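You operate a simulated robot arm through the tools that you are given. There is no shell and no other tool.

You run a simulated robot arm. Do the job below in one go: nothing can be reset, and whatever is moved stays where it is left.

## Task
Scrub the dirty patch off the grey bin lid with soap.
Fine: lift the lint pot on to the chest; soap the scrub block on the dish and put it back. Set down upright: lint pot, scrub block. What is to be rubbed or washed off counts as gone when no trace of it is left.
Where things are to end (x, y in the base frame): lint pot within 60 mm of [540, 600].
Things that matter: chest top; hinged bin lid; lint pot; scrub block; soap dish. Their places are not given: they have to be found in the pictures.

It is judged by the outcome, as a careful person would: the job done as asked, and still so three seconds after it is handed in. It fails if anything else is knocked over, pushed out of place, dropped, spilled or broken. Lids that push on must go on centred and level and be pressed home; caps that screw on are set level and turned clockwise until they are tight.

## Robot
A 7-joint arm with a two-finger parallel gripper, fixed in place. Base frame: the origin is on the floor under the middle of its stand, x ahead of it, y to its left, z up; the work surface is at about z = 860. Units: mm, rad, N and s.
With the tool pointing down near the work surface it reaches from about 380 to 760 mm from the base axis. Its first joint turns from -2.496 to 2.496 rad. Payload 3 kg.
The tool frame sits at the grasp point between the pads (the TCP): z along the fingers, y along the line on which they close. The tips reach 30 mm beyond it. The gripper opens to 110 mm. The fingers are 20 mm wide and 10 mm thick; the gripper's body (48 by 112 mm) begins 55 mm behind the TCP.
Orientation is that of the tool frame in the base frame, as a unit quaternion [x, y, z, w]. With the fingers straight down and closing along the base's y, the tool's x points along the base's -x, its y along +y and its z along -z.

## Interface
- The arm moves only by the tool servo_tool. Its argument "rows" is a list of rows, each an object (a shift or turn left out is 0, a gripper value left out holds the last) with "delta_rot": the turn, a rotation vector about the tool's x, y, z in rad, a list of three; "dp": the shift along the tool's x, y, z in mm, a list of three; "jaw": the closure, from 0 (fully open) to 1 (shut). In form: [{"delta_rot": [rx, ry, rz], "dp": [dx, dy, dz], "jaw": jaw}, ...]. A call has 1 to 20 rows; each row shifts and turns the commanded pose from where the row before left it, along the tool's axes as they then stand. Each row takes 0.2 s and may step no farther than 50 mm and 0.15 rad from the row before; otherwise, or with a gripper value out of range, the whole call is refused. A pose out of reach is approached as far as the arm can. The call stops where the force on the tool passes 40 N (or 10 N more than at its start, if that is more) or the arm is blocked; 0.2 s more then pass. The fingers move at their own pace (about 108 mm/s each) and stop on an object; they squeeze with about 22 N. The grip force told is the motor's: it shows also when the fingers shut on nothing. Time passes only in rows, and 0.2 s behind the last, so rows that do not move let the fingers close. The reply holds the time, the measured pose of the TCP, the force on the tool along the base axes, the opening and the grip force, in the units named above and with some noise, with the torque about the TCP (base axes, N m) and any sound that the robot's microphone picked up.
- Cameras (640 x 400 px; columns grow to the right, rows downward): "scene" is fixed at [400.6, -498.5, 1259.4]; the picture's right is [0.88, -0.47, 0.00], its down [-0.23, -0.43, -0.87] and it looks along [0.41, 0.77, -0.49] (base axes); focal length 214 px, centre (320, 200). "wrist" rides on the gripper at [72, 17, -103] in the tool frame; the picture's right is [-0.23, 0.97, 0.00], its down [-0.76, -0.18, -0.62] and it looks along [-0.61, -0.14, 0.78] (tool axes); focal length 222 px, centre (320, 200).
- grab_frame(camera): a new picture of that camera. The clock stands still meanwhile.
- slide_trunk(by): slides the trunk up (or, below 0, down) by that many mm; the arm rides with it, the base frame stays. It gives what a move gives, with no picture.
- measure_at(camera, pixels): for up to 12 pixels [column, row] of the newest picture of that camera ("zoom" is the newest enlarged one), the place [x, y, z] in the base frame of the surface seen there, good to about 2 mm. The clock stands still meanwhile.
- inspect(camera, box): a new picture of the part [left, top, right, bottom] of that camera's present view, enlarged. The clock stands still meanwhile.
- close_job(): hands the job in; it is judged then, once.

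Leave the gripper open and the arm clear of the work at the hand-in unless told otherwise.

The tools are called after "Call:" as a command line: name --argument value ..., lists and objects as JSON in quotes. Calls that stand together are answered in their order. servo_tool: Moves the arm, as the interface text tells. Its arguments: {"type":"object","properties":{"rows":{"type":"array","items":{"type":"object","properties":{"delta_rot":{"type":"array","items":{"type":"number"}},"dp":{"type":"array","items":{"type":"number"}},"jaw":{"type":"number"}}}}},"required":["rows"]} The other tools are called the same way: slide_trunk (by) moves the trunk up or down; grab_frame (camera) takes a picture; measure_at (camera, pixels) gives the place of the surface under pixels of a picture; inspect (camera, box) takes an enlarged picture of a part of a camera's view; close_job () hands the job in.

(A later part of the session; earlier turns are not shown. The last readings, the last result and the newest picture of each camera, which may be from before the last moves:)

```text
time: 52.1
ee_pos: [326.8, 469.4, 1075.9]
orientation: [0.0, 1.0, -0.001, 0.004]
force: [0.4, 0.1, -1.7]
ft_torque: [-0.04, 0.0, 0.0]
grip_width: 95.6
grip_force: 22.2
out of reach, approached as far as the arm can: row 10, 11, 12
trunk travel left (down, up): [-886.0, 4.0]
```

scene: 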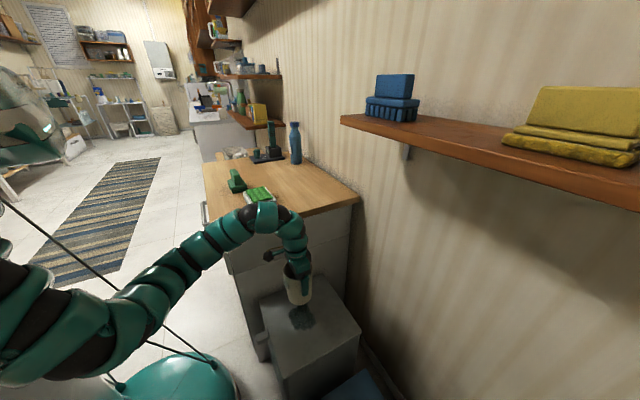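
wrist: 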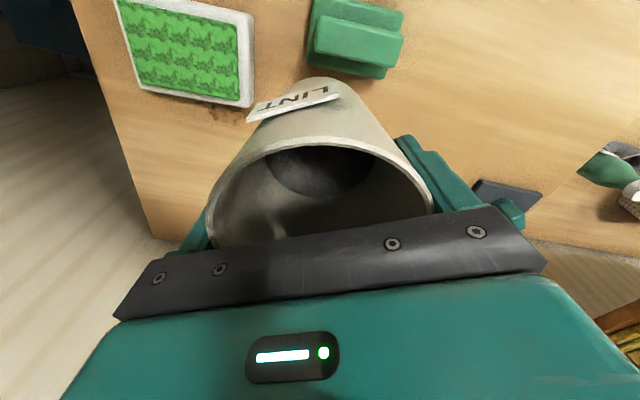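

Now at (327,469), at the limit again. I'll look at the wide view to see where the shoulder and arm are.

Call:
inspect --camera "scene" --box '[0, 0, 100, 400]'

```text
1.00 times, centred on (50, 200) of scene (not enlarged: the box is as wide or as high as the picture)
```

zoom: 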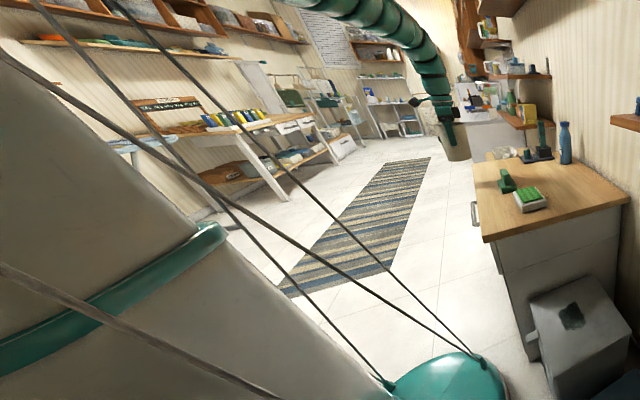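

I'll look higher up at the body with a wide, shallow box at the top of the picture.

Call:
inspect --camera "scene" --box '[0, 0, 500, 10]'

```text
1.28 times, centred on (250, 5) of scene
```

zoom: 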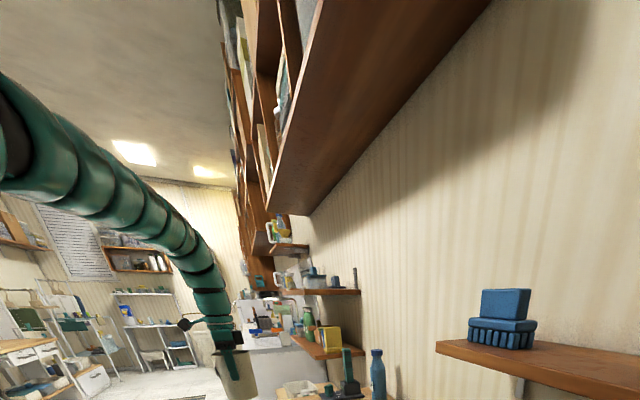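

There's an overhead cabinet as well. I'll measure its lower edge and the arm's points in this view.

Call:
measure_at --camera "zoom" --pixels '[[400, 60], [300, 205], [270, 200], [320, 60], [15, 150], [50, 150], [100, 185], [150, 215], [185, 245], [210, 290], [225, 330], [490, 10]]'

```text
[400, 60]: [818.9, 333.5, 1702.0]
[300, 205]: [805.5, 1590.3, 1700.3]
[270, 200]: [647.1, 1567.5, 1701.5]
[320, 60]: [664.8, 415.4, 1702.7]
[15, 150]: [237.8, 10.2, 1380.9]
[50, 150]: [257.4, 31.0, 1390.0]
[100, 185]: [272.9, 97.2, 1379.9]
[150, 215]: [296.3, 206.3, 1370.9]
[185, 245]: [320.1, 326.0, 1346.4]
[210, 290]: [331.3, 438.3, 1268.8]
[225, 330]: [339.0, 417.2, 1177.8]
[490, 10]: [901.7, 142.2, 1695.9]
```

I'll move a bit further left and inward to about (215,480), beside the chest in free space.

Call:
servo_tool --rows '[{"dp": [20, 3, 0]}, {"dp": [30, 3, 0]}, {"dp": [30, 3, 0]}, {"dp": [30, 3, 0]}, {"dp": [0, 0, 0]}]'

```text
time: 53.3
ee_pos: [216.7, 481.1, 1075.3]
orientation: [-0.001, 1.0, 0.0, 0.003]
force: [0.3, -0.5, -2.7]
ft_torque: [0.01, 0.02, -0.02]
grip_width: 95.0
grip_force: 22.4
trunk travel left (down, up): [-886.0, 4.0]
```

Good. Now I'll turn the tool left by about 0.8 rad here so the wrist isn't wound up, then test outward along +y.

Call:
servo_tool --rows '[{"delta_rot": [0, 0, -0.1]}, {"delta_rot": [0, 0, -0.14]}, {"delta_rot": [0, 0, -0.14]}, {"delta_rot": [0, 0, -0.14]}, {"delta_rot": [0, 0, -0.14]}, {"delta_rot": [0, 0, -0.14]}, {"delta_rot": [0, 0, 0]}]'

```text
time: 54.9
ee_pos: [216.0, 479.1, 1075.8]
orientation: [-0.391, 0.92, -0.003, 0.002]
force: [0.8, -0.3, -2.5]
ft_torque: [0.03, -0.01, 0.02]
grip_width: 95.3
grip_force: 21.6
trunk travel left (down, up): [-886.0, 4.0]
```

Now I'll test outward along the azimuth (1.15 rad).

Call:
servo_tool --rows '[{"dp": [-20, 7, 0]}, {"dp": [-28, 10, 0]}, {"dp": [-28, 10, 0]}, {"dp": [-28, 10, 0]}, {"dp": [0, 0, 0]}, {"dp": [0, 0, 0]}]'

```text
time: 56.3
ee_pos: [226.9, 499.1, 1076.4]
orientation: [-0.391, 0.921, -0.002, 0.003]
force: [-0.3, 0.0, -2.7]
ft_torque: [-0.03, 0.02, 0.03]
grip_width: 95.4
grip_force: 21.8
out of reach, approached as far as the arm can: row 2, 3, 4
trunk travel left (down, up): [-886.0, 4.0]
```

The limit stays on a circle of about 650 mm around a fixed pivot near (110,−140), so the first joint seems not to have turned. I'll lower the trunk here, beside the chest in free space, and look at the body to check whether it turned. First I'll move a bit away from the chest.

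Call:
servo_tool --rows '[{"dp": [20, 5, 0]}, {"dp": [25, 10, 0]}, {"dp": [0, 0, 0]}]'

Call:
slide_trunk --by -390

Call:
inspect --camera "scene" --box '[0, 0, 100, 400]'

```text
time: 57.1
ee_pos: [186.3, 473.8, 1076.6]
orientation: [-0.391, 0.921, -0.002, 0.003]
force: [-0.8, 0.0, -2.9]
ft_torque: [-0.01, -0.01, -0.01]
grip_width: 95.4
grip_force: 22.4
trunk travel left (down, up): [-886.0, 4.0]
```

```text
time: 60.8
ee_pos: [183.4, 473.8, 688.6]
orientation: [-0.389, 0.921, -0.003, 0.003]
force: [-0.1, -0.4, -2.4]
ft_torque: [0.0, 0.01, -0.03]
grip_width: 95.3
grip_force: 22.1
trunk travel left (down, up): [-496.0, 394.0]
```

```text
1.00 times, centred on (50, 200) of scene (not enlarged: the box is as wide or as high as the picture)
```

zoom: 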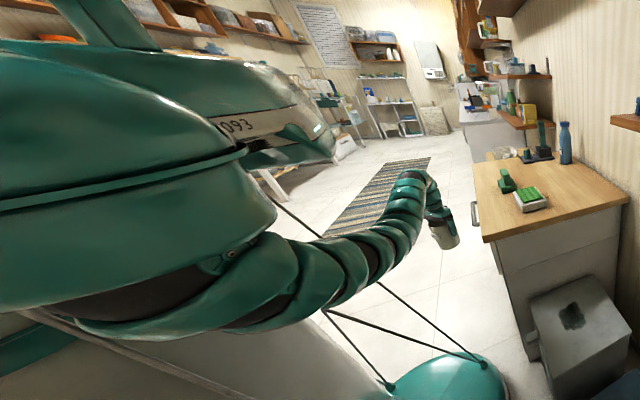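

The body ("993") hasn't turned at all; the arm comes out beneath it. I'll measure the arm's course in this posture.

Call:
measure_at --camera "zoom" --pixels '[[75, 325], [100, 300], [150, 290], [200, 310], [250, 290], [300, 285], [345, 260], [385, 240], [405, 205], [415, 175], [240, 240], [130, 330]]'

```text
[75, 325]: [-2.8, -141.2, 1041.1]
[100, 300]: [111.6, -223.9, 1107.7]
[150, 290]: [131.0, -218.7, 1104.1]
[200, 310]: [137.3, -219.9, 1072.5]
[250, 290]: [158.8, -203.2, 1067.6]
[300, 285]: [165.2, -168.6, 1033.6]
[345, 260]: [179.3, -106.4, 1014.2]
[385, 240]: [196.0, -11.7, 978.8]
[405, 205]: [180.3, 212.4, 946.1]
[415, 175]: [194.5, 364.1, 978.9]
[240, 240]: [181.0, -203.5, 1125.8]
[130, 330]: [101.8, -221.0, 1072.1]
```

The body and the arm's shoulder stay fixed. Fitting the limit points gives a shoulder axis near (82,−229) with about 742 mm reach pointing down, so the target zone is too far for a straight-down hand. With the hand tilted outward it should be reachable. 

Plan: set the pot down temporarily on a free part of the chest near (670,150), regrasp it with the hand tilted, then carry it over. First I'll go back up.

Call:
slide_trunk --by 390

Call:
servo_tool --rows '[{"delta_rot": [0, 0, 0.14]}, {"delta_rot": [0, 0, 0.14]}, {"delta_rot": [0, 0, 0.14]}, {"delta_rot": [0, 0, 0.14]}, {"delta_rot": [0, 0, 0.14]}, {"delta_rot": [0, 0, 0.1]}, {"dp": [-20, -10, 0]}, {"dp": [-30, -15, 0]}, {"dp": [-30, -18, 0]}, {"dp": [-30, -18, 0]}, {"dp": [-30, -18, 0]}, {"dp": [-28, -20, 0]}, {"dp": [-28, -22, 0]}, {"dp": [-25, -25, 0]}, {"dp": [-22, -28, 0]}, {"dp": [-22, -28, 0]}, {"dp": [0, 0, 0]}]'

```text
time: 64.6
ee_pos: [183.9, 473.3, 1076.7]
orientation: [-0.391, 0.92, -0.002, 0.003]
force: [0.5, -0.9, -2.1]
ft_torque: [-0.04, 0.02, 0.01]
grip_width: 95.4
grip_force: 21.8
trunk travel left (down, up): [-886.0, 4.0]
```

```text
time: 68.2
ee_pos: [451.0, 273.0, 1081.2]
orientation: [-0.001, 1.0, -0.002, 0.004]
force: [-0.5, 0.9, -2.4]
ft_torque: [-0.01, 0.02, 0.04]
grip_width: 95.5
grip_force: 22.2
trunk travel left (down, up): [-886.0, 4.0]
```

Back at (451,273). Now on to (670,150), passing high over the dish.

Call:
servo_tool --rows '[{"dp": [-20, -11, 0]}, {"dp": [-31, -17, 0]}, {"dp": [-33, -18, 0]}, {"dp": [-33, -19, 0]}, {"dp": [-33, -19, 0]}, {"dp": [-33, -19, 0]}, {"dp": [-24, -13, 0]}, {"dp": [-12, -7, 0]}, {"dp": [0, 0, 0]}]'

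```text
time: 70.2
ee_pos: [669.9, 150.0, 1083.0]
orientation: [-0.001, 1.0, -0.001, 0.004]
force: [-0.2, -0.8, -2.2]
ft_torque: [-0.01, 0.0, 0.02]
grip_width: 95.3
grip_force: 22.0
trunk travel left (down, up): [-886.0, 4.0]
```

I'm above the temporary place. I'll lower with the trunk by 120 mm (expected pot bottom about 12 mm above the wood) and check.

Call:
slide_trunk --by -120

Call:
inspect --camera "scene" --box '[220, 120, 380, 240]'

Call:
grab_frame --camera "wrist"

```text
time: 71.7
ee_pos: [669.7, 150.2, 961.3]
orientation: [-0.001, 1.0, -0.002, 0.003]
force: [0.1, 0.1, -3.1]
ft_torque: [-0.01, 0.01, -0.01]
grip_width: 95.6
grip_force: 22.5
trunk travel left (down, up): [-766.0, 124.0]
```

```text
3.33 times, centred on (300, 180) of scene
```

zoom: 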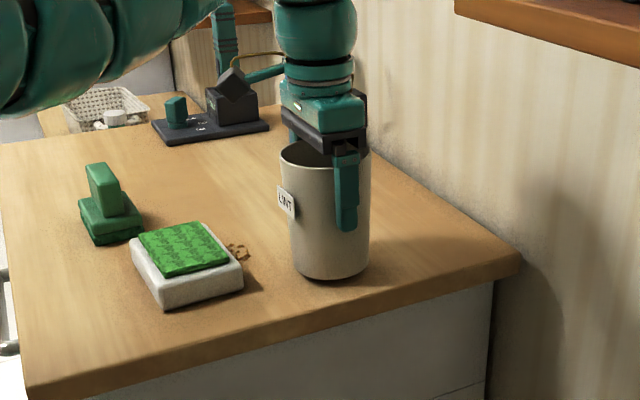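

```text
taken
```

wrist: 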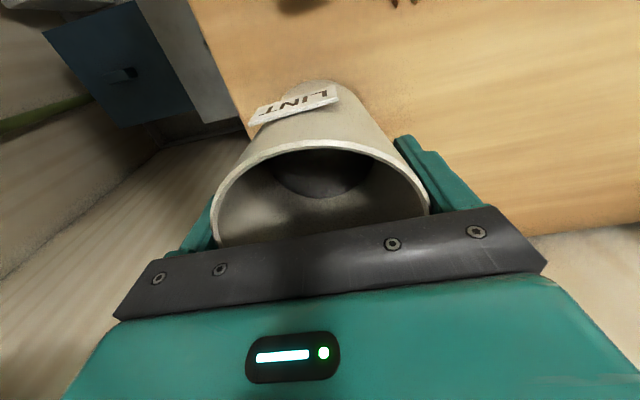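

The pot hovers just above the wood. I'll lower in small steps, watching the force.

Call:
servo_tool --rows '[{"dp": [0, 0, 3]}, {"dp": [0, 0, 3]}, {"dp": [0, 0, 2]}, {"dp": [0, 0, 0]}]'

```text
time: 72.7
ee_pos: [670.1, 150.4, 954.8]
orientation: [-0.001, 1.0, -0.002, 0.004]
force: [0.3, -0.7, -2.7]
ft_torque: [-0.01, 0.02, 0.03]
grip_width: 95.7
grip_force: 21.7
trunk travel left (down, up): [-766.0, 124.0]
```

Call:
servo_tool --rows '[{"dp": [0, 0, 1.5]}, {"dp": [0, 0, 1]}, {"dp": [0, 0, 1]}, {"dp": [0, 0, 0]}]'

```text
time: 73.7
ee_pos: [670.6, 148.2, 951.8]
orientation: [0.0, 1.0, -0.001, 0.005]
force: [5.1, -4.5, 16.1]
ft_torque: [0.11, 0.07, -0.05]
grip_width: 95.4
grip_force: 21.8
trunk travel left (down, up): [-766.0, 124.0]
```

Contact was made (16 N upward). I'll ease up 1 mm, then open the fingers slowly.

Call:
servo_tool --rows '[{"dp": [0, 0, -0.8]}, {"dp": [0, 0, 0]}, {"jaw": 0.1}, {"jaw": 0.05}, {"jaw": 0.0}, {"jaw": 0.0}]'

Call:
inspect --camera "scene" --box '[220, 120, 380, 240]'

```text
time: 75.1
ee_pos: [670.2, 150.7, 952.6]
orientation: [0.0, 1.0, -0.001, 0.004]
force: [-0.3, -0.4, 0.0]
ft_torque: [-0.03, 0.01, -0.01]
grip_width: 109.7
grip_force: 0.0
trunk travel left (down, up): [-766.0, 124.0]
```

```text
3.33 times, centred on (300, 180) of scene
```

zoom: 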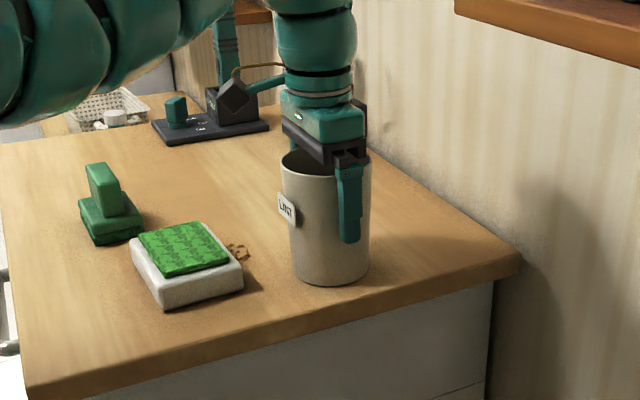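

The pot stands free and upright. I'll raise the trunk to clear the rim, then test empty-handed whether a tilted hand reaches the target area.

Call:
slide_trunk --by 120

Call:
servo_tool --rows '[{"dp": [20, 15, 0], "jaw": 0}, {"dp": [25, 25, 0]}, {"dp": [25, 28, 0]}, {"dp": [25, 28, 0]}, {"dp": [25, 28, 0]}, {"dp": [25, 28, 0]}, {"dp": [25, 28, 0]}, {"delta_rot": [0, 0, -0.14]}, {"delta_rot": [0, 0, -0.14]}, {"delta_rot": [0, 0, -0.14]}, {"delta_rot": [0, 0, -0.14]}, {"delta_rot": [0, 0, -0.14]}, {"delta_rot": [0, 0, -0.14]}, {"delta_rot": [0, 0, -0.14]}, {"dp": [0, 0, 0]}]'

```text
time: 76.6
ee_pos: [670.1, 149.7, 1072.2]
orientation: [-0.001, 1.0, -0.001, 0.004]
force: [0.0, 0.2, -0.9]
ft_torque: [-0.03, 0.01, -0.04]
grip_width: 109.8
grip_force: 0.2
trunk travel left (down, up): [-886.0, 4.0]
```

```text
time: 79.8
ee_pos: [500.0, 330.2, 1070.1]
orientation: [-0.472, 0.881, -0.003, 0.003]
force: [-0.3, -0.4, 0.4]
ft_torque: [-0.01, 0.03, 0.05]
grip_width: 110.0
grip_force: 0.1
trunk travel left (down, up): [-886.0, 4.0]
```

Now I'll tilt the hand outward (about tool y) in steps, 0.7 rad in all.

Call:
servo_tool --rows '[{"delta_rot": [0, -0.14, 0]}, {"delta_rot": [0, -0.14, 0]}, {"delta_rot": [0, -0.14, 0]}, {"delta_rot": [0, -0.14, 0]}, {"delta_rot": [0, -0.14, 0]}, {"dp": [0, 0, 0]}]'

```text
time: 81.2
ee_pos: [502.7, 329.6, 1069.3]
orientation: [-0.444, 0.827, 0.159, 0.306]
force: [1.2, 0.2, 0.5]
ft_torque: [0.03, 0.02, -0.02]
grip_width: 109.8
grip_force: 0.0
trunk travel left (down, up): [-886.0, 4.0]
```

The tilt is about 40° with azimuth 56°, and the arm followed. Now I'll extend towards the target horizontally (+y) and see how far it goes.

Call:
servo_tool --rows '[{"dp": [-21.9, 16.7, 18.4]}, {"dp": [-21.9, 16.7, 18.4]}, {"dp": [-21.9, 16.7, 18.4]}, {"dp": [-21.9, 16.7, 18.4]}, {"dp": [0, 0, 0]}]'

```text
time: 82.4
ee_pos: [507.2, 462.7, 1067.8]
orientation: [-0.443, 0.828, 0.16, 0.305]
force: [-0.3, -0.1, 0.4]
ft_torque: [0.01, 0.01, -0.01]
grip_width: 109.9
grip_force: 0.0
trunk travel left (down, up): [-886.0, 4.0]
```

The tilted hand already reaches (507,463), well past the old limit. I'll continue another 100 mm.

Call:
servo_tool --rows '[{"dp": [-21.9, 16.7, 18.4]}, {"dp": [-21.9, 16.7, 18.4]}, {"dp": [-21.9, 16.7, 18.4]}, {"dp": [0, 0, 0]}]'

```text
time: 83.4
ee_pos: [505.5, 534.4, 1071.1]
orientation: [-0.444, 0.827, 0.16, 0.305]
force: [0.1, 0.1, 0.2]
ft_torque: [-0.02, -0.02, -0.01]
grip_width: 110.3
grip_force: 0.0
out of reach, approached as far as the arm can: row 3
trunk travel left (down, up): [-886.0, 4.0]
```

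It reached about (505,534) with 40° tilt at trunk-up. With a bit more tilt (≈52°) and the trunk lower the target zone will be comfortably in reach. I'll go back towards the pot, keeping the height.

Call:
servo_tool --rows '[{"dp": [10, -17, -8]}, {"dp": [16.4, -27.5, -13.6]}, {"dp": [16.4, -27.5, -13.6]}, {"dp": [16.4, -27.5, -13.6]}, {"dp": [16.4, -27.5, -13.6]}, {"dp": [16.4, -27.5, -13.6]}, {"dp": [16.4, -27.5, -13.6]}, {"dp": [16.4, -27.5, -13.6]}, {"dp": [0, 0, 0]}]'

```text
time: 85.4
ee_pos: [587.7, 282.0, 1073.7]
orientation: [-0.444, 0.827, 0.16, 0.305]
force: [0.6, 0.8, -0.6]
ft_torque: [-0.01, 0.02, -0.01]
grip_width: 110.1
grip_force: 0.1
trunk travel left (down, up): [-886.0, 4.0]
```

Now I'll turn about the vertical by −0.40 rad to face the pot (azimuth ≈33°) and add 0.2 rad of tilt.

Call:
servo_tool --rows '[{"delta_rot": [0.0854, 0.001, 0.1006]}, {"delta_rot": [0.0854, 0.001, 0.1006]}, {"delta_rot": [0.0854, 0.001, 0.1006]}, {"delta_rot": [0, -0.1, 0]}, {"delta_rot": [0, -0.1, 0]}, {"dp": [0, 0, 0]}]'

```text
time: 86.8
ee_pos: [590.5, 282.7, 1072.8]
orientation: [-0.261, 0.861, 0.122, 0.42]
force: [-0.3, -0.3, 0.5]
ft_torque: [0.04, -0.04, 0.02]
grip_width: 110.1
grip_force: 0.1
trunk travel left (down, up): [-886.0, 4.0]
```

Orientation is as wanted (tool z ≈ (0.66,0.43,−0.62)). Now I'll move above the pot, to (665,147,1080), keeping the fingertips above the rim at 993.

Call:
servo_tool --rows '[{"dp": [0.7, -30.9, -2.7]}, {"dp": [0.7, -30.9, -2.7]}, {"dp": [0.7, -30.9, -2.7]}, {"dp": [0.7, -30.9, -2.7]}, {"dp": [0.7, -30.9, -2.7]}, {"dp": [0, 0, 0]}]'

```text
time: 88.2
ee_pos: [662.9, 146.5, 1078.6]
orientation: [-0.261, 0.861, 0.122, 0.419]
force: [0.0, 0.4, 0.1]
ft_torque: [0.04, 0.0, -0.01]
grip_width: 110.1
grip_force: 0.0
trunk travel left (down, up): [-886.0, 4.0]
```

Now I'll raise the arm 100 mm relative to the trunk, then lower the trunk by 100.

Call:
servo_tool --rows '[{"dp": [-19.7, -0.2, -15.5]}, {"dp": [-19.7, -0.2, -15.5]}, {"dp": [-19.7, -0.2, -15.5]}, {"dp": [-19.7, -0.2, -15.5]}, {"dp": [0, 0, 0]}]'

```text
time: 89.4
ee_pos: [663.6, 146.2, 1180.3]
orientation: [-0.261, 0.861, 0.123, 0.419]
force: [0.5, 0.1, 0.1]
ft_torque: [0.01, 0.0, 0.01]
grip_width: 110.0
grip_force: 0.0
trunk travel left (down, up): [-886.0, 4.0]
```

Call:
slide_trunk --by -105

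Call:
servo_tool --rows '[{"dp": [-19.7, -0.2, -15.5]}, {"dp": [-19.7, -0.2, -15.5]}, {"dp": [-19.7, -0.2, -15.5]}, {"dp": [-19.7, -0.2, -15.5]}, {"dp": [0, 0, 0]}]'

```text
time: 90.8
ee_pos: [663.6, 146.8, 1074.4]
orientation: [-0.262, 0.861, 0.123, 0.418]
force: [0.4, -0.5, -0.5]
ft_torque: [-0.01, 0.02, 0.03]
grip_width: 109.9
grip_force: 0.1
trunk travel left (down, up): [-781.0, 109.0]
```

```text
time: 92.0
ee_pos: [665.2, 147.5, 1172.8]
orientation: [-0.261, 0.861, 0.123, 0.419]
force: [-0.5, -0.8, -0.9]
ft_torque: [0.01, 0.01, 0.05]
grip_width: 110.0
grip_force: 0.0
trunk travel left (down, up): [-781.0, 109.0]
```

Works well. Trunk down 100 more, then I'll look at the alignment with the pot.

Call:
slide_trunk --by -100

Call:
inspect --camera "scene" --box '[220, 110, 380, 230]'

Call:
grab_frame --camera "wrist"

```text
time: 93.3
ee_pos: [664.3, 147.1, 1074.2]
orientation: [-0.262, 0.861, 0.124, 0.419]
force: [0.1, -0.1, 0.9]
ft_torque: [0.02, 0.02, 0.02]
grip_width: 109.8
grip_force: 0.1
trunk travel left (down, up): [-681.0, 209.0]
```

```text
3.33 times, centred on (300, 170) of scene
```

zoom: 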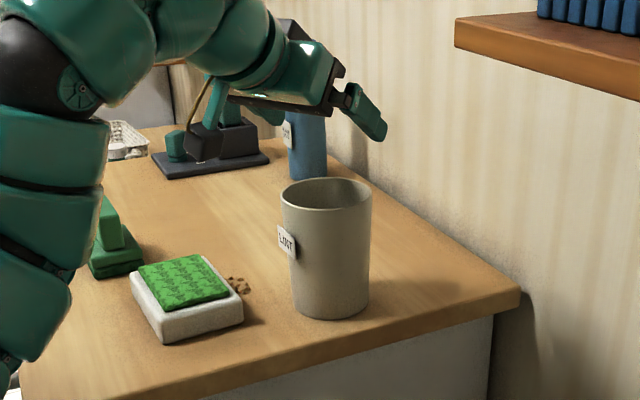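

```text
taken
```

wrist: 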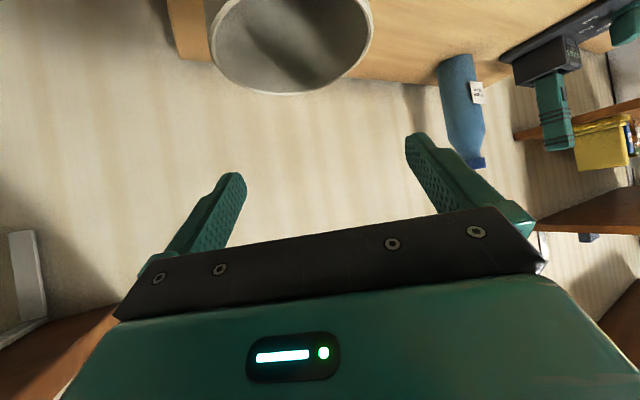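

The hand is above the pot, tilted. I'll measure the pot's rim and foot and the nearby arm links in the scene zoom (first frame), to confirm the pot position and arm clearance.

Call:
inspect --camera "scene" --box '[220, 110, 380, 230]'

Call:
measure_at --camera "zoom" --pixels '[[50, 150], [30, 210], [20, 280], [10, 350], [60, 60], [200, 40], [282, 195], [370, 190], [325, 180], [330, 317], [328, 205], [287, 240]]'

Call:
measure_at --camera "wrist" --pixels '[[210, 40], [222, 75], [250, 90], [290, 94], [330, 85], [360, 58], [372, 25], [330, 40]]'

```text
3.33 times, centred on (300, 170) of scene
```

zoom: 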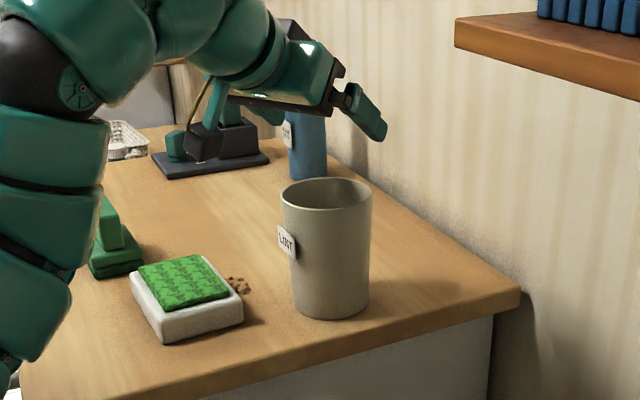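

```text
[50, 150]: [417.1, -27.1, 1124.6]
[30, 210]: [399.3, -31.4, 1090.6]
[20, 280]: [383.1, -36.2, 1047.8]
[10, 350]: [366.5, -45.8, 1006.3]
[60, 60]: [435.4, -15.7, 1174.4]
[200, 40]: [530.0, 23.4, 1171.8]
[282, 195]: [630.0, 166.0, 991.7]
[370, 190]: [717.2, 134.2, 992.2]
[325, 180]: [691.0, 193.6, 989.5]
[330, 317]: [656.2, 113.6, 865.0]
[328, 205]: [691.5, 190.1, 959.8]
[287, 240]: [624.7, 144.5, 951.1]
```

```text
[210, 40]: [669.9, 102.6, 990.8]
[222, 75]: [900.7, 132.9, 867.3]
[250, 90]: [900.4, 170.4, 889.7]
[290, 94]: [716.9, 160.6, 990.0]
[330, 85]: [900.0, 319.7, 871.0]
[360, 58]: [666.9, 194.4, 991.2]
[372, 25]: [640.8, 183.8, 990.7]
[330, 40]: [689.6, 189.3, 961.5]
```

The pot centre is (672,149) with its rim at z≈991, and the arm is clear of everything. I'll descend straight so the tilted fingers straddle the pot near its top (TCP to (666.7,145.6,979)).

Call:
servo_tool --rows '[{"dp": [18.5, -0.4, 15], "jaw": 0}, {"dp": [18.5, -0.4, 15]}, {"dp": [18.5, -0.4, 15]}, {"dp": [18.5, -0.4, 15]}, {"dp": [0, 0, 0]}]'

Call:
grab_frame --camera "wrist"

Call:
inspect --camera "scene" --box '[250, 110, 370, 230]'

```text
time: 94.5
ee_pos: [666.1, 147.0, 979.4]
orientation: [-0.261, 0.861, 0.123, 0.419]
force: [0.2, -0.8, -1.0]
ft_torque: [0.01, 0.01, 0.0]
grip_width: 110.0
grip_force: 0.0
trunk travel left (down, up): [-681.0, 209.0]
```

```text
taken
```

wrist: 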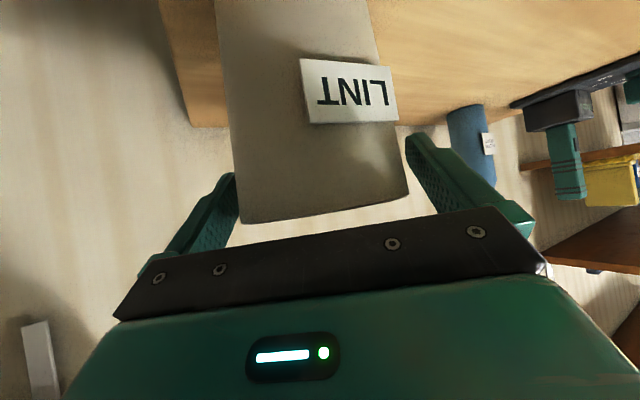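

```text
3.33 times, centred on (310, 170) of scene
```

zoom: 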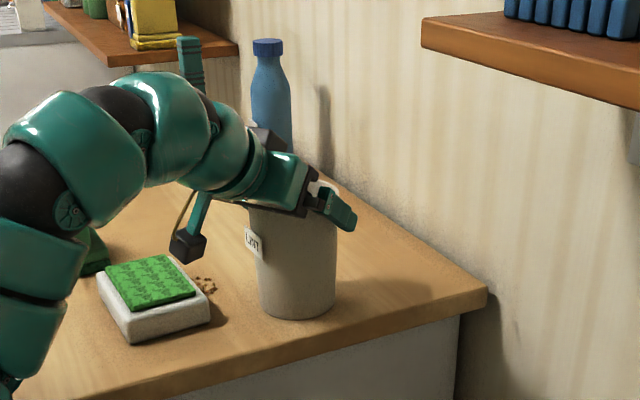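

The fingers straddle the pot with the tag facing the camera. Closing now.

Call:
servo_tool --rows '[{"jaw": 0.08}, {"jaw": 0.12}, {"jaw": 0.2}, {"jaw": 0.4}, {"jaw": 0.5}, {"jaw": 0.5}]'

```text
time: 95.9
ee_pos: [668.3, 146.9, 978.5]
orientation: [-0.262, 0.861, 0.122, 0.418]
force: [-0.1, 0.5, 0.5]
ft_torque: [-0.05, -0.1, 0.0]
grip_width: 94.9
grip_force: 21.8
trunk travel left (down, up): [-681.0, 209.0]
```

Gripped at 94.9 mm. I'll lift gently by 30 mm and check the pot stays upright.

Call:
servo_tool --rows '[{"dp": [-3.9, 0, -3.1]}, {"dp": [-7.9, -0.1, -6.2]}, {"dp": [-11.8, -0.1, -9.3]}, {"dp": [0, 0, 0]}]'

Call:
inspect --camera "scene" --box '[250, 110, 370, 230]'

```text
time: 96.9
ee_pos: [667.5, 145.6, 1007.7]
orientation: [-0.262, 0.861, 0.123, 0.418]
force: [0.4, -0.4, -3.0]
ft_torque: [0.02, 0.01, 0.02]
grip_width: 94.7
grip_force: 21.9
trunk travel left (down, up): [-681.0, 209.0]
```

```text
3.33 times, centred on (310, 170) of scene
```

zoom: 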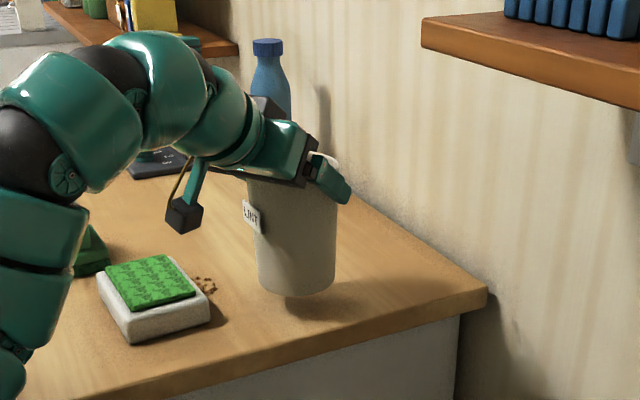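

It hangs upright. I'll lift further to a pot bottom ≈952 and move towards (600,330), keeping orientation.

Call:
servo_tool --rows '[{"dp": [-15.7, -0.2, -12.4], "jaw": 0.5}, {"dp": [-15.7, -0.2, -12.4]}, {"dp": [-17, -0.2, -13.2]}, {"dp": [-2.5, 16, 2.9]}, {"dp": [-4.9, 30, 5.6]}, {"dp": [-4.9, 32, 5.8]}, {"dp": [-4.9, 32, 5.8]}, {"dp": [-4.9, 32, 5.8]}, {"dp": [-4.9, 32, 5.8]}, {"dp": [-2.5, 16, 2.9]}, {"dp": [0, 0, 0]}]'

Call:
grab_frame --camera "scene"

```text
time: 99.3
ee_pos: [600.0, 328.8, 1069.8]
orientation: [-0.263, 0.861, 0.122, 0.417]
force: [-0.2, 0.7, -2.4]
ft_torque: [0.0, 0.03, -0.02]
grip_width: 94.5
grip_force: 21.8
trunk travel left (down, up): [-681.0, 209.0]
```

```text
taken
```

scene: 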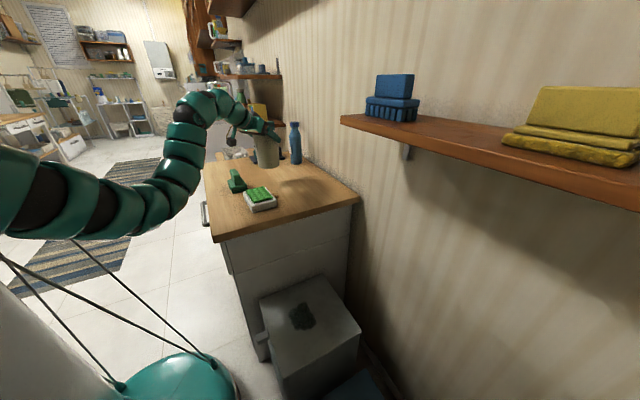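

The arm dips at its elbow, around pixel (150,205), left of the chest. I'll measure that for clearance before moving on.

Call:
measure_at --camera "scene" --pixels '[[150, 210], [175, 185], [185, 155], [190, 125], [120, 220], [90, 205], [225, 105], [266, 160], [253, 150], [280, 150], [266, 167], [246, 112]]'

```text
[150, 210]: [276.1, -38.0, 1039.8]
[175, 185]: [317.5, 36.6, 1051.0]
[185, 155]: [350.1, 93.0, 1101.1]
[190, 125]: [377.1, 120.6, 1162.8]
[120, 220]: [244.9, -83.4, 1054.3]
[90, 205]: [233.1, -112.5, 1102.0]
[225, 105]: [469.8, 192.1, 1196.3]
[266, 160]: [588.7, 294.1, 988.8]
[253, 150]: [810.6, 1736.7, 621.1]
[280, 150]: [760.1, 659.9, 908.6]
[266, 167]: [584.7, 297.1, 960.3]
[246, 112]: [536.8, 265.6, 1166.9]
```

The elbow is at z>1000, clear of the chest. Continuing: turn +0.235 rad, then move to about (555,444).

Call:
servo_tool --rows '[{"delta_rot": [-0.0925, -0.001, -0.0727]}, {"delta_rot": [-0.0925, -0.001, -0.0727]}, {"dp": [-5, 18, 6.5]}, {"dp": [-8.1, 27.9, 10.3]}, {"dp": [-8.1, 27.9, 10.3]}, {"dp": [-8.1, 27.9, 10.3]}, {"dp": [-3, 10, 3.7]}, {"dp": [0, 0, 0]}]'

```text
time: 101.1
ee_pos: [552.8, 445.8, 1068.4]
orientation: [-0.36, 0.825, 0.171, 0.401]
force: [0.6, -0.7, -3.0]
ft_torque: [-0.01, 0.01, 0.03]
grip_width: 94.6
grip_force: 21.6
trunk travel left (down, up): [-681.0, 209.0]
```

Good. Turn another 0.235 rad and go on to about (515,556) at the same height.

Call:
servo_tool --rows '[{"delta_rot": [-0.0925, -0.001, -0.0727]}, {"delta_rot": [-0.0925, -0.001, -0.0727]}, {"dp": [-8, 16, 10.5]}, {"dp": [-12, 23, 15.3]}, {"dp": [-12, 23, 15.3]}, {"dp": [-11, 20, 13.5]}, {"dp": [-4, 7, 5]}, {"dp": [0, 0, 0]}]'

```text
time: 102.9
ee_pos: [514.6, 553.9, 1069.5]
orientation: [-0.454, 0.777, 0.217, 0.379]
force: [-0.3, 0.3, -2.4]
ft_torque: [0.02, 0.01, -0.01]
grip_width: 94.7
grip_force: 22.2
trunk travel left (down, up): [-681.0, 209.0]
```

It reached (515,554); the pot axis is near (517,558), about 48 mm from the target centre. I'll push 20 mm further out for more margin.

Call:
servo_tool --rows '[{"dp": [-6.2, 0, 7.9]}, {"dp": [-6.2, 0, 7.9]}, {"dp": [0, 0, 0]}]'

Call:
grab_frame --camera "scene"

Call:
grab_frame --camera "wrist"

```text
time: 103.7
ee_pos: [524.0, 571.7, 1068.5]
orientation: [-0.454, 0.777, 0.217, 0.379]
force: [0.6, 0.3, -3.4]
ft_torque: [-0.01, 0.01, -0.02]
grip_width: 94.5
grip_force: 22.1
trunk travel left (down, up): [-681.0, 209.0]
```

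```text
taken
```

scene: 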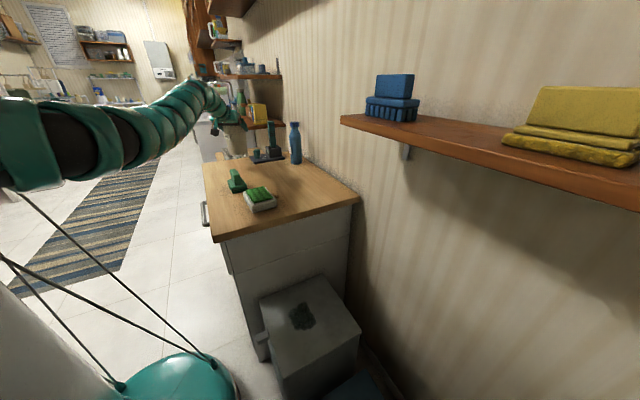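

```text
taken
```

wrist: 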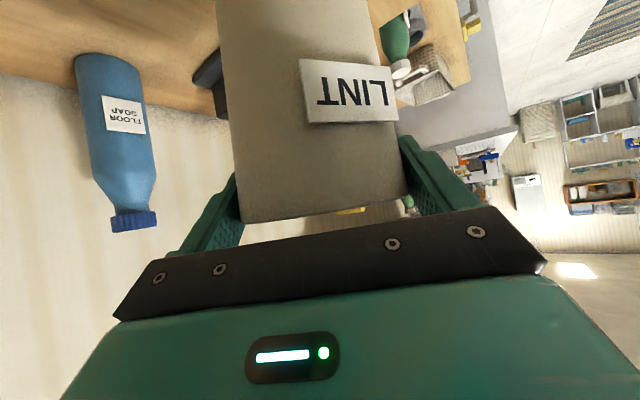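

The pot axis is now about 27 mm from the target centre. I'll lower with the trunk by 82 mm, then finish in small steps.

Call:
slide_trunk --by -82

Call:
inspect --camera "scene" --box '[200, 100, 320, 200]'

```text
time: 104.9
ee_pos: [524.1, 570.6, 988.2]
orientation: [-0.456, 0.776, 0.218, 0.378]
force: [0.7, 0.3, -2.2]
ft_torque: [-0.04, 0.0, 0.0]
grip_width: 94.8
grip_force: 21.9
trunk travel left (down, up): [-599.0, 291.0]
```

```text
4.00 times, centred on (260, 150) of scene
```

zoom: 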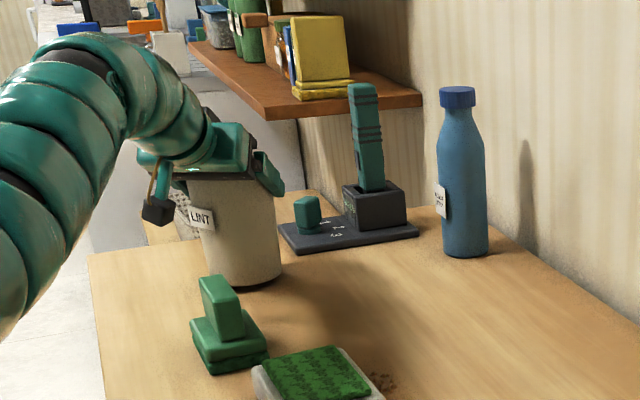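

The pot is just above the wood, left of the dock. Small downward steps now, watching the force.

Call:
servo_tool --rows '[{"dp": [2.36, 0, 1.86]}, {"dp": [1.57, 0, 1.24]}, {"dp": [1.57, 0, 1.24]}, {"dp": [0, 0, 0]}]'

```text
time: 105.9
ee_pos: [524.6, 570.5, 979.9]
orientation: [-0.455, 0.776, 0.217, 0.378]
force: [-0.3, 0.0, -2.2]
ft_torque: [0.03, 0.02, 0.04]
grip_width: 94.4
grip_force: 22.2
trunk travel left (down, up): [-599.0, 291.0]
```

Call:
servo_tool --rows '[{"dp": [0.8, 0, 0.62]}, {"dp": [0.8, 0, 0.62]}, {"dp": [0, 0, 0]}]'

```text
time: 106.7
ee_pos: [524.0, 571.2, 979.8]
orientation: [-0.455, 0.775, 0.218, 0.38]
force: [-1.4, 0.7, 4.3]
ft_torque: [-0.11, -0.12, -0.03]
grip_width: 94.5
grip_force: 22.3
trunk travel left (down, up): [-599.0, 291.0]
```

Light contact (about 7 N). I'll open slowly.

Call:
servo_tool --rows '[{"jaw": 0.12}, {"jaw": 0.1}, {"jaw": 0.05}, {"jaw": 0.0}, {"jaw": 0.0}]'

Call:
inspect --camera "scene" --box '[200, 100, 320, 200]'

Call:
grab_frame --camera "wrist"

```text
time: 107.9
ee_pos: [523.1, 569.6, 978.9]
orientation: [-0.455, 0.776, 0.217, 0.378]
force: [0.3, 1.1, -0.1]
ft_torque: [0.0, 0.02, -0.01]
grip_width: 110.0
grip_force: 0.0
trunk travel left (down, up): [-599.0, 291.0]
```

```text
4.00 times, centred on (260, 150) of scene
```

zoom: 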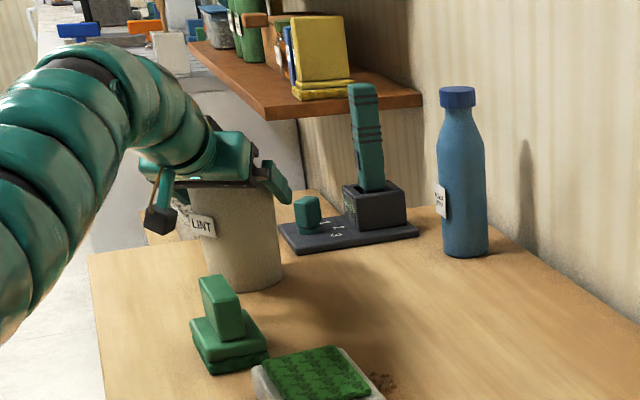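

```text
taken
```

wrist: 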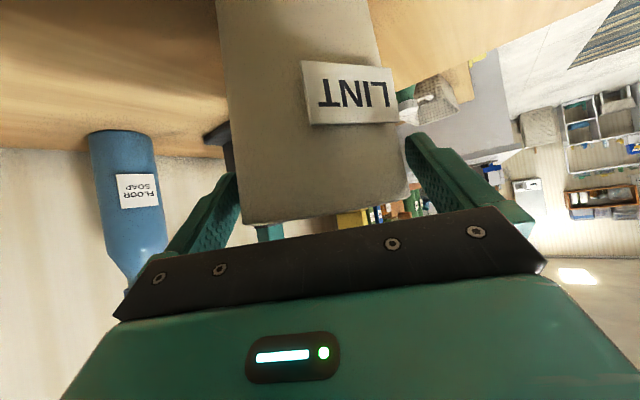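

The pot stands upright. I'll withdraw straight up with the trunk (+120), the fingers sliding clear along its sides.

Call:
slide_trunk --by 120

Call:
inspect --camera "scene" --box '[200, 100, 320, 200]'

```text
time: 109.4
ee_pos: [523.3, 569.0, 1097.5]
orientation: [-0.455, 0.776, 0.216, 0.379]
force: [0.6, -0.1, 0.4]
ft_torque: [0.01, -0.05, -0.01]
grip_width: 110.0
grip_force: 0.1
trunk travel left (down, up): [-719.0, 171.0]
```

```text
4.00 times, centred on (260, 150) of scene
```

zoom: 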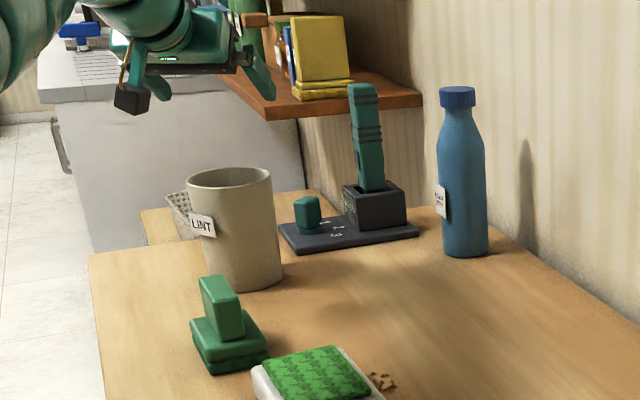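

The pot stands alone on the chest. I'll measure its rim to confirm position and level.

Call:
measure_at --camera "zoom" --pixels '[[188, 180], [271, 172], [230, 169], [235, 188], [245, 290], [283, 275], [218, 278], [230, 180], [245, 240], [220, 330], [225, 292], [200, 340]]'

```text
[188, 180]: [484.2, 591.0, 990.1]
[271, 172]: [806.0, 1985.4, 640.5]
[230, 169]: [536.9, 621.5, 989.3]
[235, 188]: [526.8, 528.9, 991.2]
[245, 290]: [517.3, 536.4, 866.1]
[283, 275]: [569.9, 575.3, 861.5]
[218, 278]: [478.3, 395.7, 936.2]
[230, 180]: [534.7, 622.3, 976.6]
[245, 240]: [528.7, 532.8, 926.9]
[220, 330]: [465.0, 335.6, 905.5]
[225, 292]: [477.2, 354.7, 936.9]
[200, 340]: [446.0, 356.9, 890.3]
```

The pot's centre is about (530,575), 27 mm from the target and level. Next is the scrub block. I'll move back towards it (to about (478,379)) at this height, then bring the hand upright.

Call:
servo_tool --rows '[{"dp": [19.2, -9.3, -24.5], "jaw": 0}, {"dp": [19.2, -9.3, -24.5]}, {"dp": [19.2, -9.3, -24.5]}, {"dp": [19.2, -9.3, -24.5]}, {"dp": [19.2, -9.3, -24.5]}, {"dp": [19.2, -9.3, -24.5]}, {"dp": [0, 0, 0]}]'

Call:
servo_tool --rows '[{"delta_rot": [0, 0.13, 0]}, {"delta_rot": [0, 0.13, 0]}, {"delta_rot": [0, 0.13, 0]}, {"delta_rot": [0, 0.13, 0]}, {"delta_rot": [0, 0.13, 0]}, {"delta_rot": [0, 0.13, 0]}, {"delta_rot": [0, 0.127, 0]}, {"dp": [0, 0, 0]}]'

```text
time: 111.0
ee_pos: [479.7, 379.5, 1098.7]
orientation: [-0.455, 0.777, 0.216, 0.378]
force: [0.1, 0.1, -0.1]
ft_torque: [0.02, 0.0, -0.01]
grip_width: 110.2
grip_force: 0.1
trunk travel left (down, up): [-719.0, 171.0]
```

```text
time: 112.8
ee_pos: [481.8, 379.5, 1099.3]
orientation: [-0.503, 0.864, -0.004, 0.0]
force: [0.8, 0.8, -0.4]
ft_torque: [0.0, -0.01, -0.03]
grip_width: 110.0
grip_force: 0.0
trunk travel left (down, up): [-719.0, 171.0]
```

The hand is upright again. I'll turn the yaw to 90° so the fingers close across the handle's thin side (along x).

Call:
servo_tool --rows '[{"delta_rot": [0, 0, -0.13]}, {"delta_rot": [0, 0, -0.13]}, {"delta_rot": [0, 0, -0.13]}, {"delta_rot": [0, 0, -0.127]}, {"dp": [0, 0, 0]}]'

Call:
grab_frame --camera "wrist"

Call:
inspect --camera "scene" --box '[200, 150, 280, 210]'

```text
time: 114.0
ee_pos: [481.1, 379.8, 1098.5]
orientation: [0.708, -0.706, 0.003, 0.001]
force: [0.0, 1.0, -0.5]
ft_torque: [0.02, -0.01, -0.03]
grip_width: 110.1
grip_force: 0.1
trunk travel left (down, up): [-719.0, 171.0]
```

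```text
taken
```

wrist: 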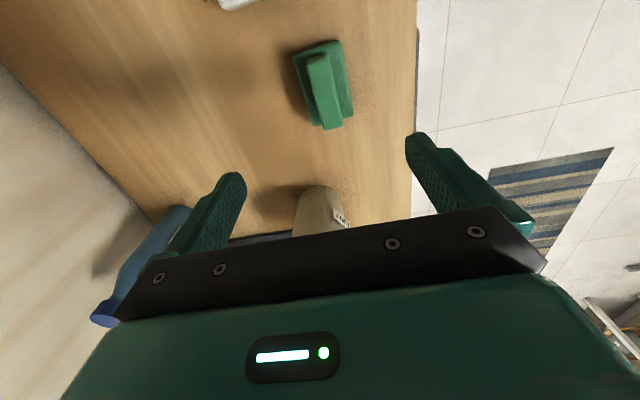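

```text
6.67 times, centred on (240, 180) of scene
```

zoom: 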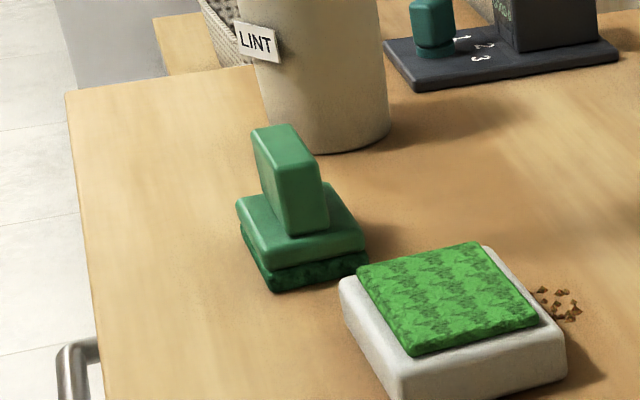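

Yaw is now 90°. I'll zoom the wrist view onto the block and measure the handle's edges.

Call:
inspect --camera "wrist" --box '[270, 30, 380, 140]'

```text
3.64 times, centred on (325, 85) of wrist
```

zoom: 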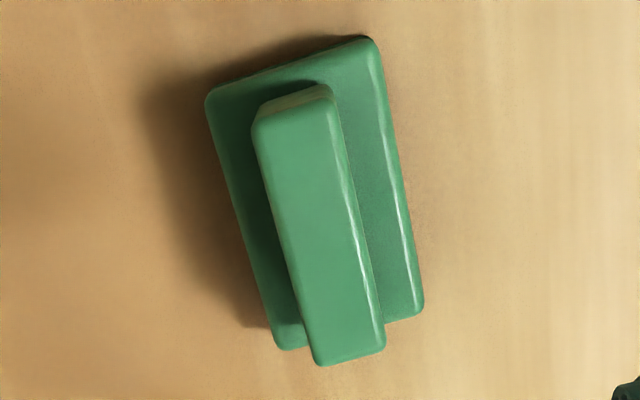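

Call:
measure_at --camera "zoom" --pixels '[[262, 130], [330, 110], [380, 340], [320, 355], [272, 180], [345, 175], [300, 285], [365, 265], [212, 100], [368, 45], [418, 300], [283, 340]]'

```text
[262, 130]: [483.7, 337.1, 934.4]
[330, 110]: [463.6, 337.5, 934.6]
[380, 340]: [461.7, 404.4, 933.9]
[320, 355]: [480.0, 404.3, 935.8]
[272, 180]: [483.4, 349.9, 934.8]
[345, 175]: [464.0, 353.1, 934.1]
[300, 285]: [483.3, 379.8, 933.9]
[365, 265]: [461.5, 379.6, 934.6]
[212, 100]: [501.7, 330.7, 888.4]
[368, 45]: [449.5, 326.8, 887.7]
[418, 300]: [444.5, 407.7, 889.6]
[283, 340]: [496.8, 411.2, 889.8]
```

The handle is centred at about (473,370), turned about +0.055 rad, with top z≈935. I'll align the hand to it and descend to z≈960 first.

Call:
servo_tool --rows '[{"dp": [9.8, 8.6, 0], "delta_rot": [0, 0, -0.053]}, {"dp": [0, 0, 35]}, {"dp": [0, 0, 35]}, {"dp": [0, 0, 35]}, {"dp": [0, 0, 30]}, {"dp": [0, 0, 0]}]'

Call:
grab_frame --camera "wrist"

Call:
inspect --camera "scene" --box '[200, 130, 280, 210]'

```text
time: 115.4
ee_pos: [473.0, 368.6, 963.1]
orientation: [0.726, -0.687, 0.005, 0.002]
force: [0.0, -0.4, 1.0]
ft_torque: [-0.02, 0.03, 0.04]
grip_width: 110.1
grip_force: 0.1
trunk travel left (down, up): [-719.0, 171.0]
```

```text
taken
```

wrist: 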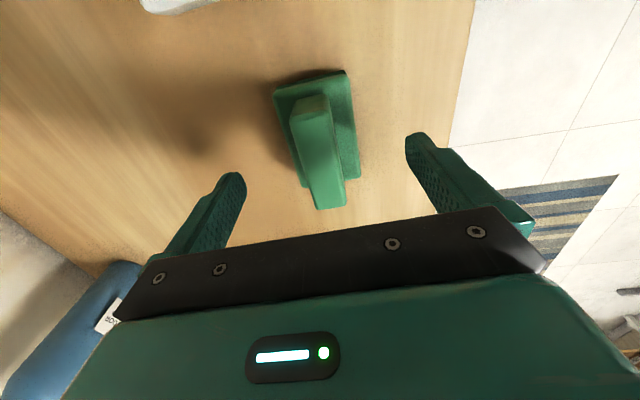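

```text
5.00 times, centred on (240, 170) of scene
```

zoom: 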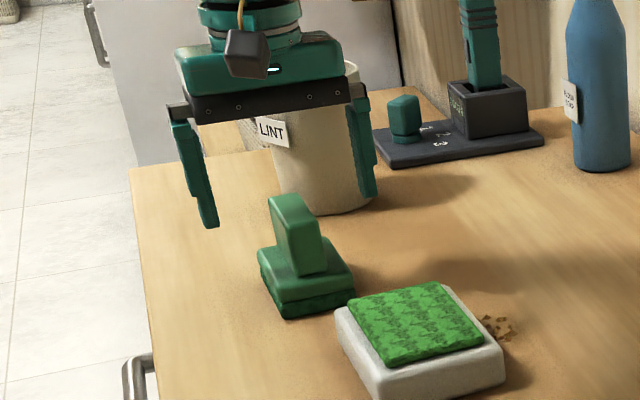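

The fingers straddle the handle. I'll lower another 37 mm to z≈926 with small last steps.

Call:
servo_tool --rows '[{"dp": [0, 0, 15]}, {"dp": [0, 0, 12]}, {"dp": [0, 0, 6]}, {"dp": [0, 0, 3.5]}, {"dp": [0, 0, 0]}]'

```text
time: 116.6
ee_pos: [474.2, 370.0, 927.6]
orientation: [0.727, -0.687, 0.004, 0.001]
force: [0.6, 1.1, -0.3]
ft_torque: [0.01, 0.02, 0.03]
grip_width: 110.0
grip_force: 0.1
trunk travel left (down, up): [-719.0, 171.0]
```

Now I'll close on the handle gently (it's about 21–24 mm thick).

Call:
servo_tool --rows '[{"dp": [0, 0, 1.5], "jaw": 0.4}, {"jaw": 0.6}, {"jaw": 0.7}, {"jaw": 0.76}, {"jaw": 0.85}, {"jaw": 0.95}, {"jaw": 0.95}]'

Call:
grab_frame --camera "wrist"

```text
time: 118.2
ee_pos: [472.8, 369.5, 926.3]
orientation: [0.727, -0.687, 0.003, 0.002]
force: [0.3, 0.0, 1.5]
ft_torque: [0.03, 0.04, -0.02]
grip_width: 25.8
grip_force: 21.6
trunk travel left (down, up): [-719.0, 171.0]
```

```text
taken
```

wrist: 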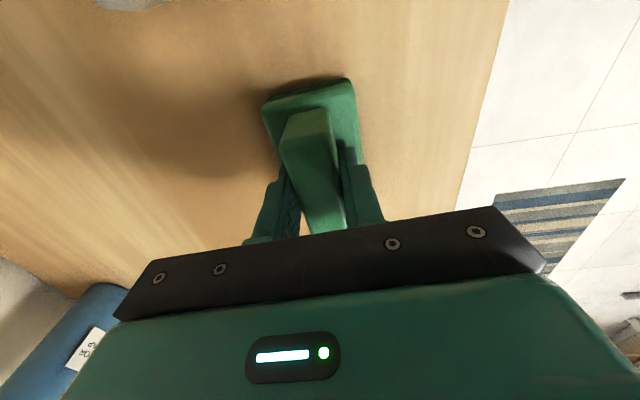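

The block is gripped (25.8 mm). I'll lift it 80 mm and check.

Call:
servo_tool --rows '[{"dp": [0, 0, -8], "jaw": 0.95}, {"dp": [0, 0, -22]}, {"dp": [0, 0, -25]}, {"dp": [0, 0, -25]}, {"dp": [0, 0, 0]}]'

Call:
inspect --camera "scene" --box '[200, 120, 300, 210]'

```text
time: 119.4
ee_pos: [472.9, 369.4, 1006.9]
orientation: [0.727, -0.687, 0.003, 0.001]
force: [-0.8, -0.1, -0.1]
ft_torque: [0.01, 0.05, 0.02]
grip_width: 25.9
grip_force: 21.8
trunk travel left (down, up): [-719.0, 171.0]
```

```text
4.44 times, centred on (250, 165) of scene
```

zoom: 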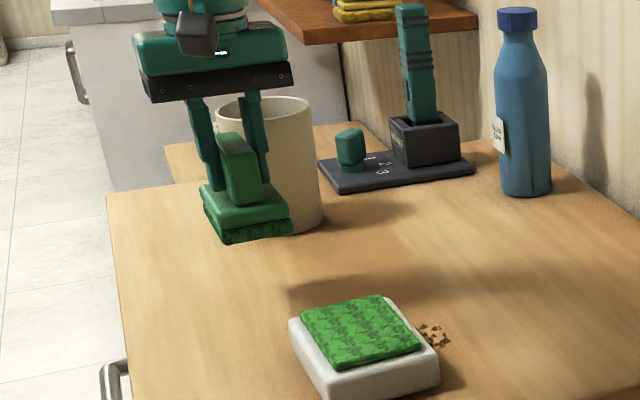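

The block is lifted. I'll measure the soap's corners afresh in this zoom while moving over it.

Call:
measure_at --camera "zoom" --pixels '[[303, 313], [378, 298], [416, 346], [340, 365], [360, 330], [292, 318], [437, 360], [340, 395]]'

Call:
servo_tool --rows '[{"dp": [20, -5, 0]}, {"dp": [33, -8, 0]}, {"dp": [35, -9, 0]}, {"dp": [35, -9, 0]}, {"dp": [30, -7, 0]}, {"dp": [15, -3.7, 0]}, {"dp": [0, 0, 0]}]'

```text
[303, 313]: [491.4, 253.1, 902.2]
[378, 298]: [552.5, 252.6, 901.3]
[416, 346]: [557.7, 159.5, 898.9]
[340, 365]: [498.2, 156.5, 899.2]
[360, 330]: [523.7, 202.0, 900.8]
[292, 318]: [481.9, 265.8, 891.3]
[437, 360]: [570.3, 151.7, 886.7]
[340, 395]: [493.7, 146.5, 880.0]
```

```text
time: 121.0
ee_pos: [520.5, 258.7, 1006.8]
orientation: [0.726, -0.687, 0.004, 0.002]
force: [-1.6, 0.5, -1.5]
ft_torque: [-0.02, 0.0, -0.02]
grip_width: 25.8
grip_force: 21.9
out of reach, approached as far as the arm can: row 4, 5, 6
trunk travel left (down, up): [-719.0, 171.0]
```

It stopped at (520,259): an inner limit, because the arm is high relative to the trunk. I'll raise the trunk 150 and lower the arm 150 to change the posture.

Call:
slide_trunk --by 150

Call:
servo_tool --rows '[{"dp": [0, 0, 25]}, {"dp": [0, 0, 30]}, {"dp": [0, 0, 30]}, {"dp": [0, 0, 30]}, {"dp": [0, 0, 30]}, {"dp": [0, 0, 0]}]'

```text
time: 122.7
ee_pos: [521.0, 259.7, 1156.1]
orientation: [0.726, -0.687, 0.005, 0.001]
force: [-0.3, -0.8, -1.0]
ft_torque: [-0.01, -0.01, -0.01]
grip_width: 25.7
grip_force: 22.5
trunk travel left (down, up): [-869.0, 21.0]
```

```text
time: 124.1
ee_pos: [519.0, 256.6, 1011.9]
orientation: [0.727, -0.687, 0.004, 0.001]
force: [0.3, -0.5, -0.7]
ft_torque: [0.0, 0.0, 0.01]
grip_width: 25.7
grip_force: 21.5
trunk travel left (down, up): [-869.0, 21.0]
```

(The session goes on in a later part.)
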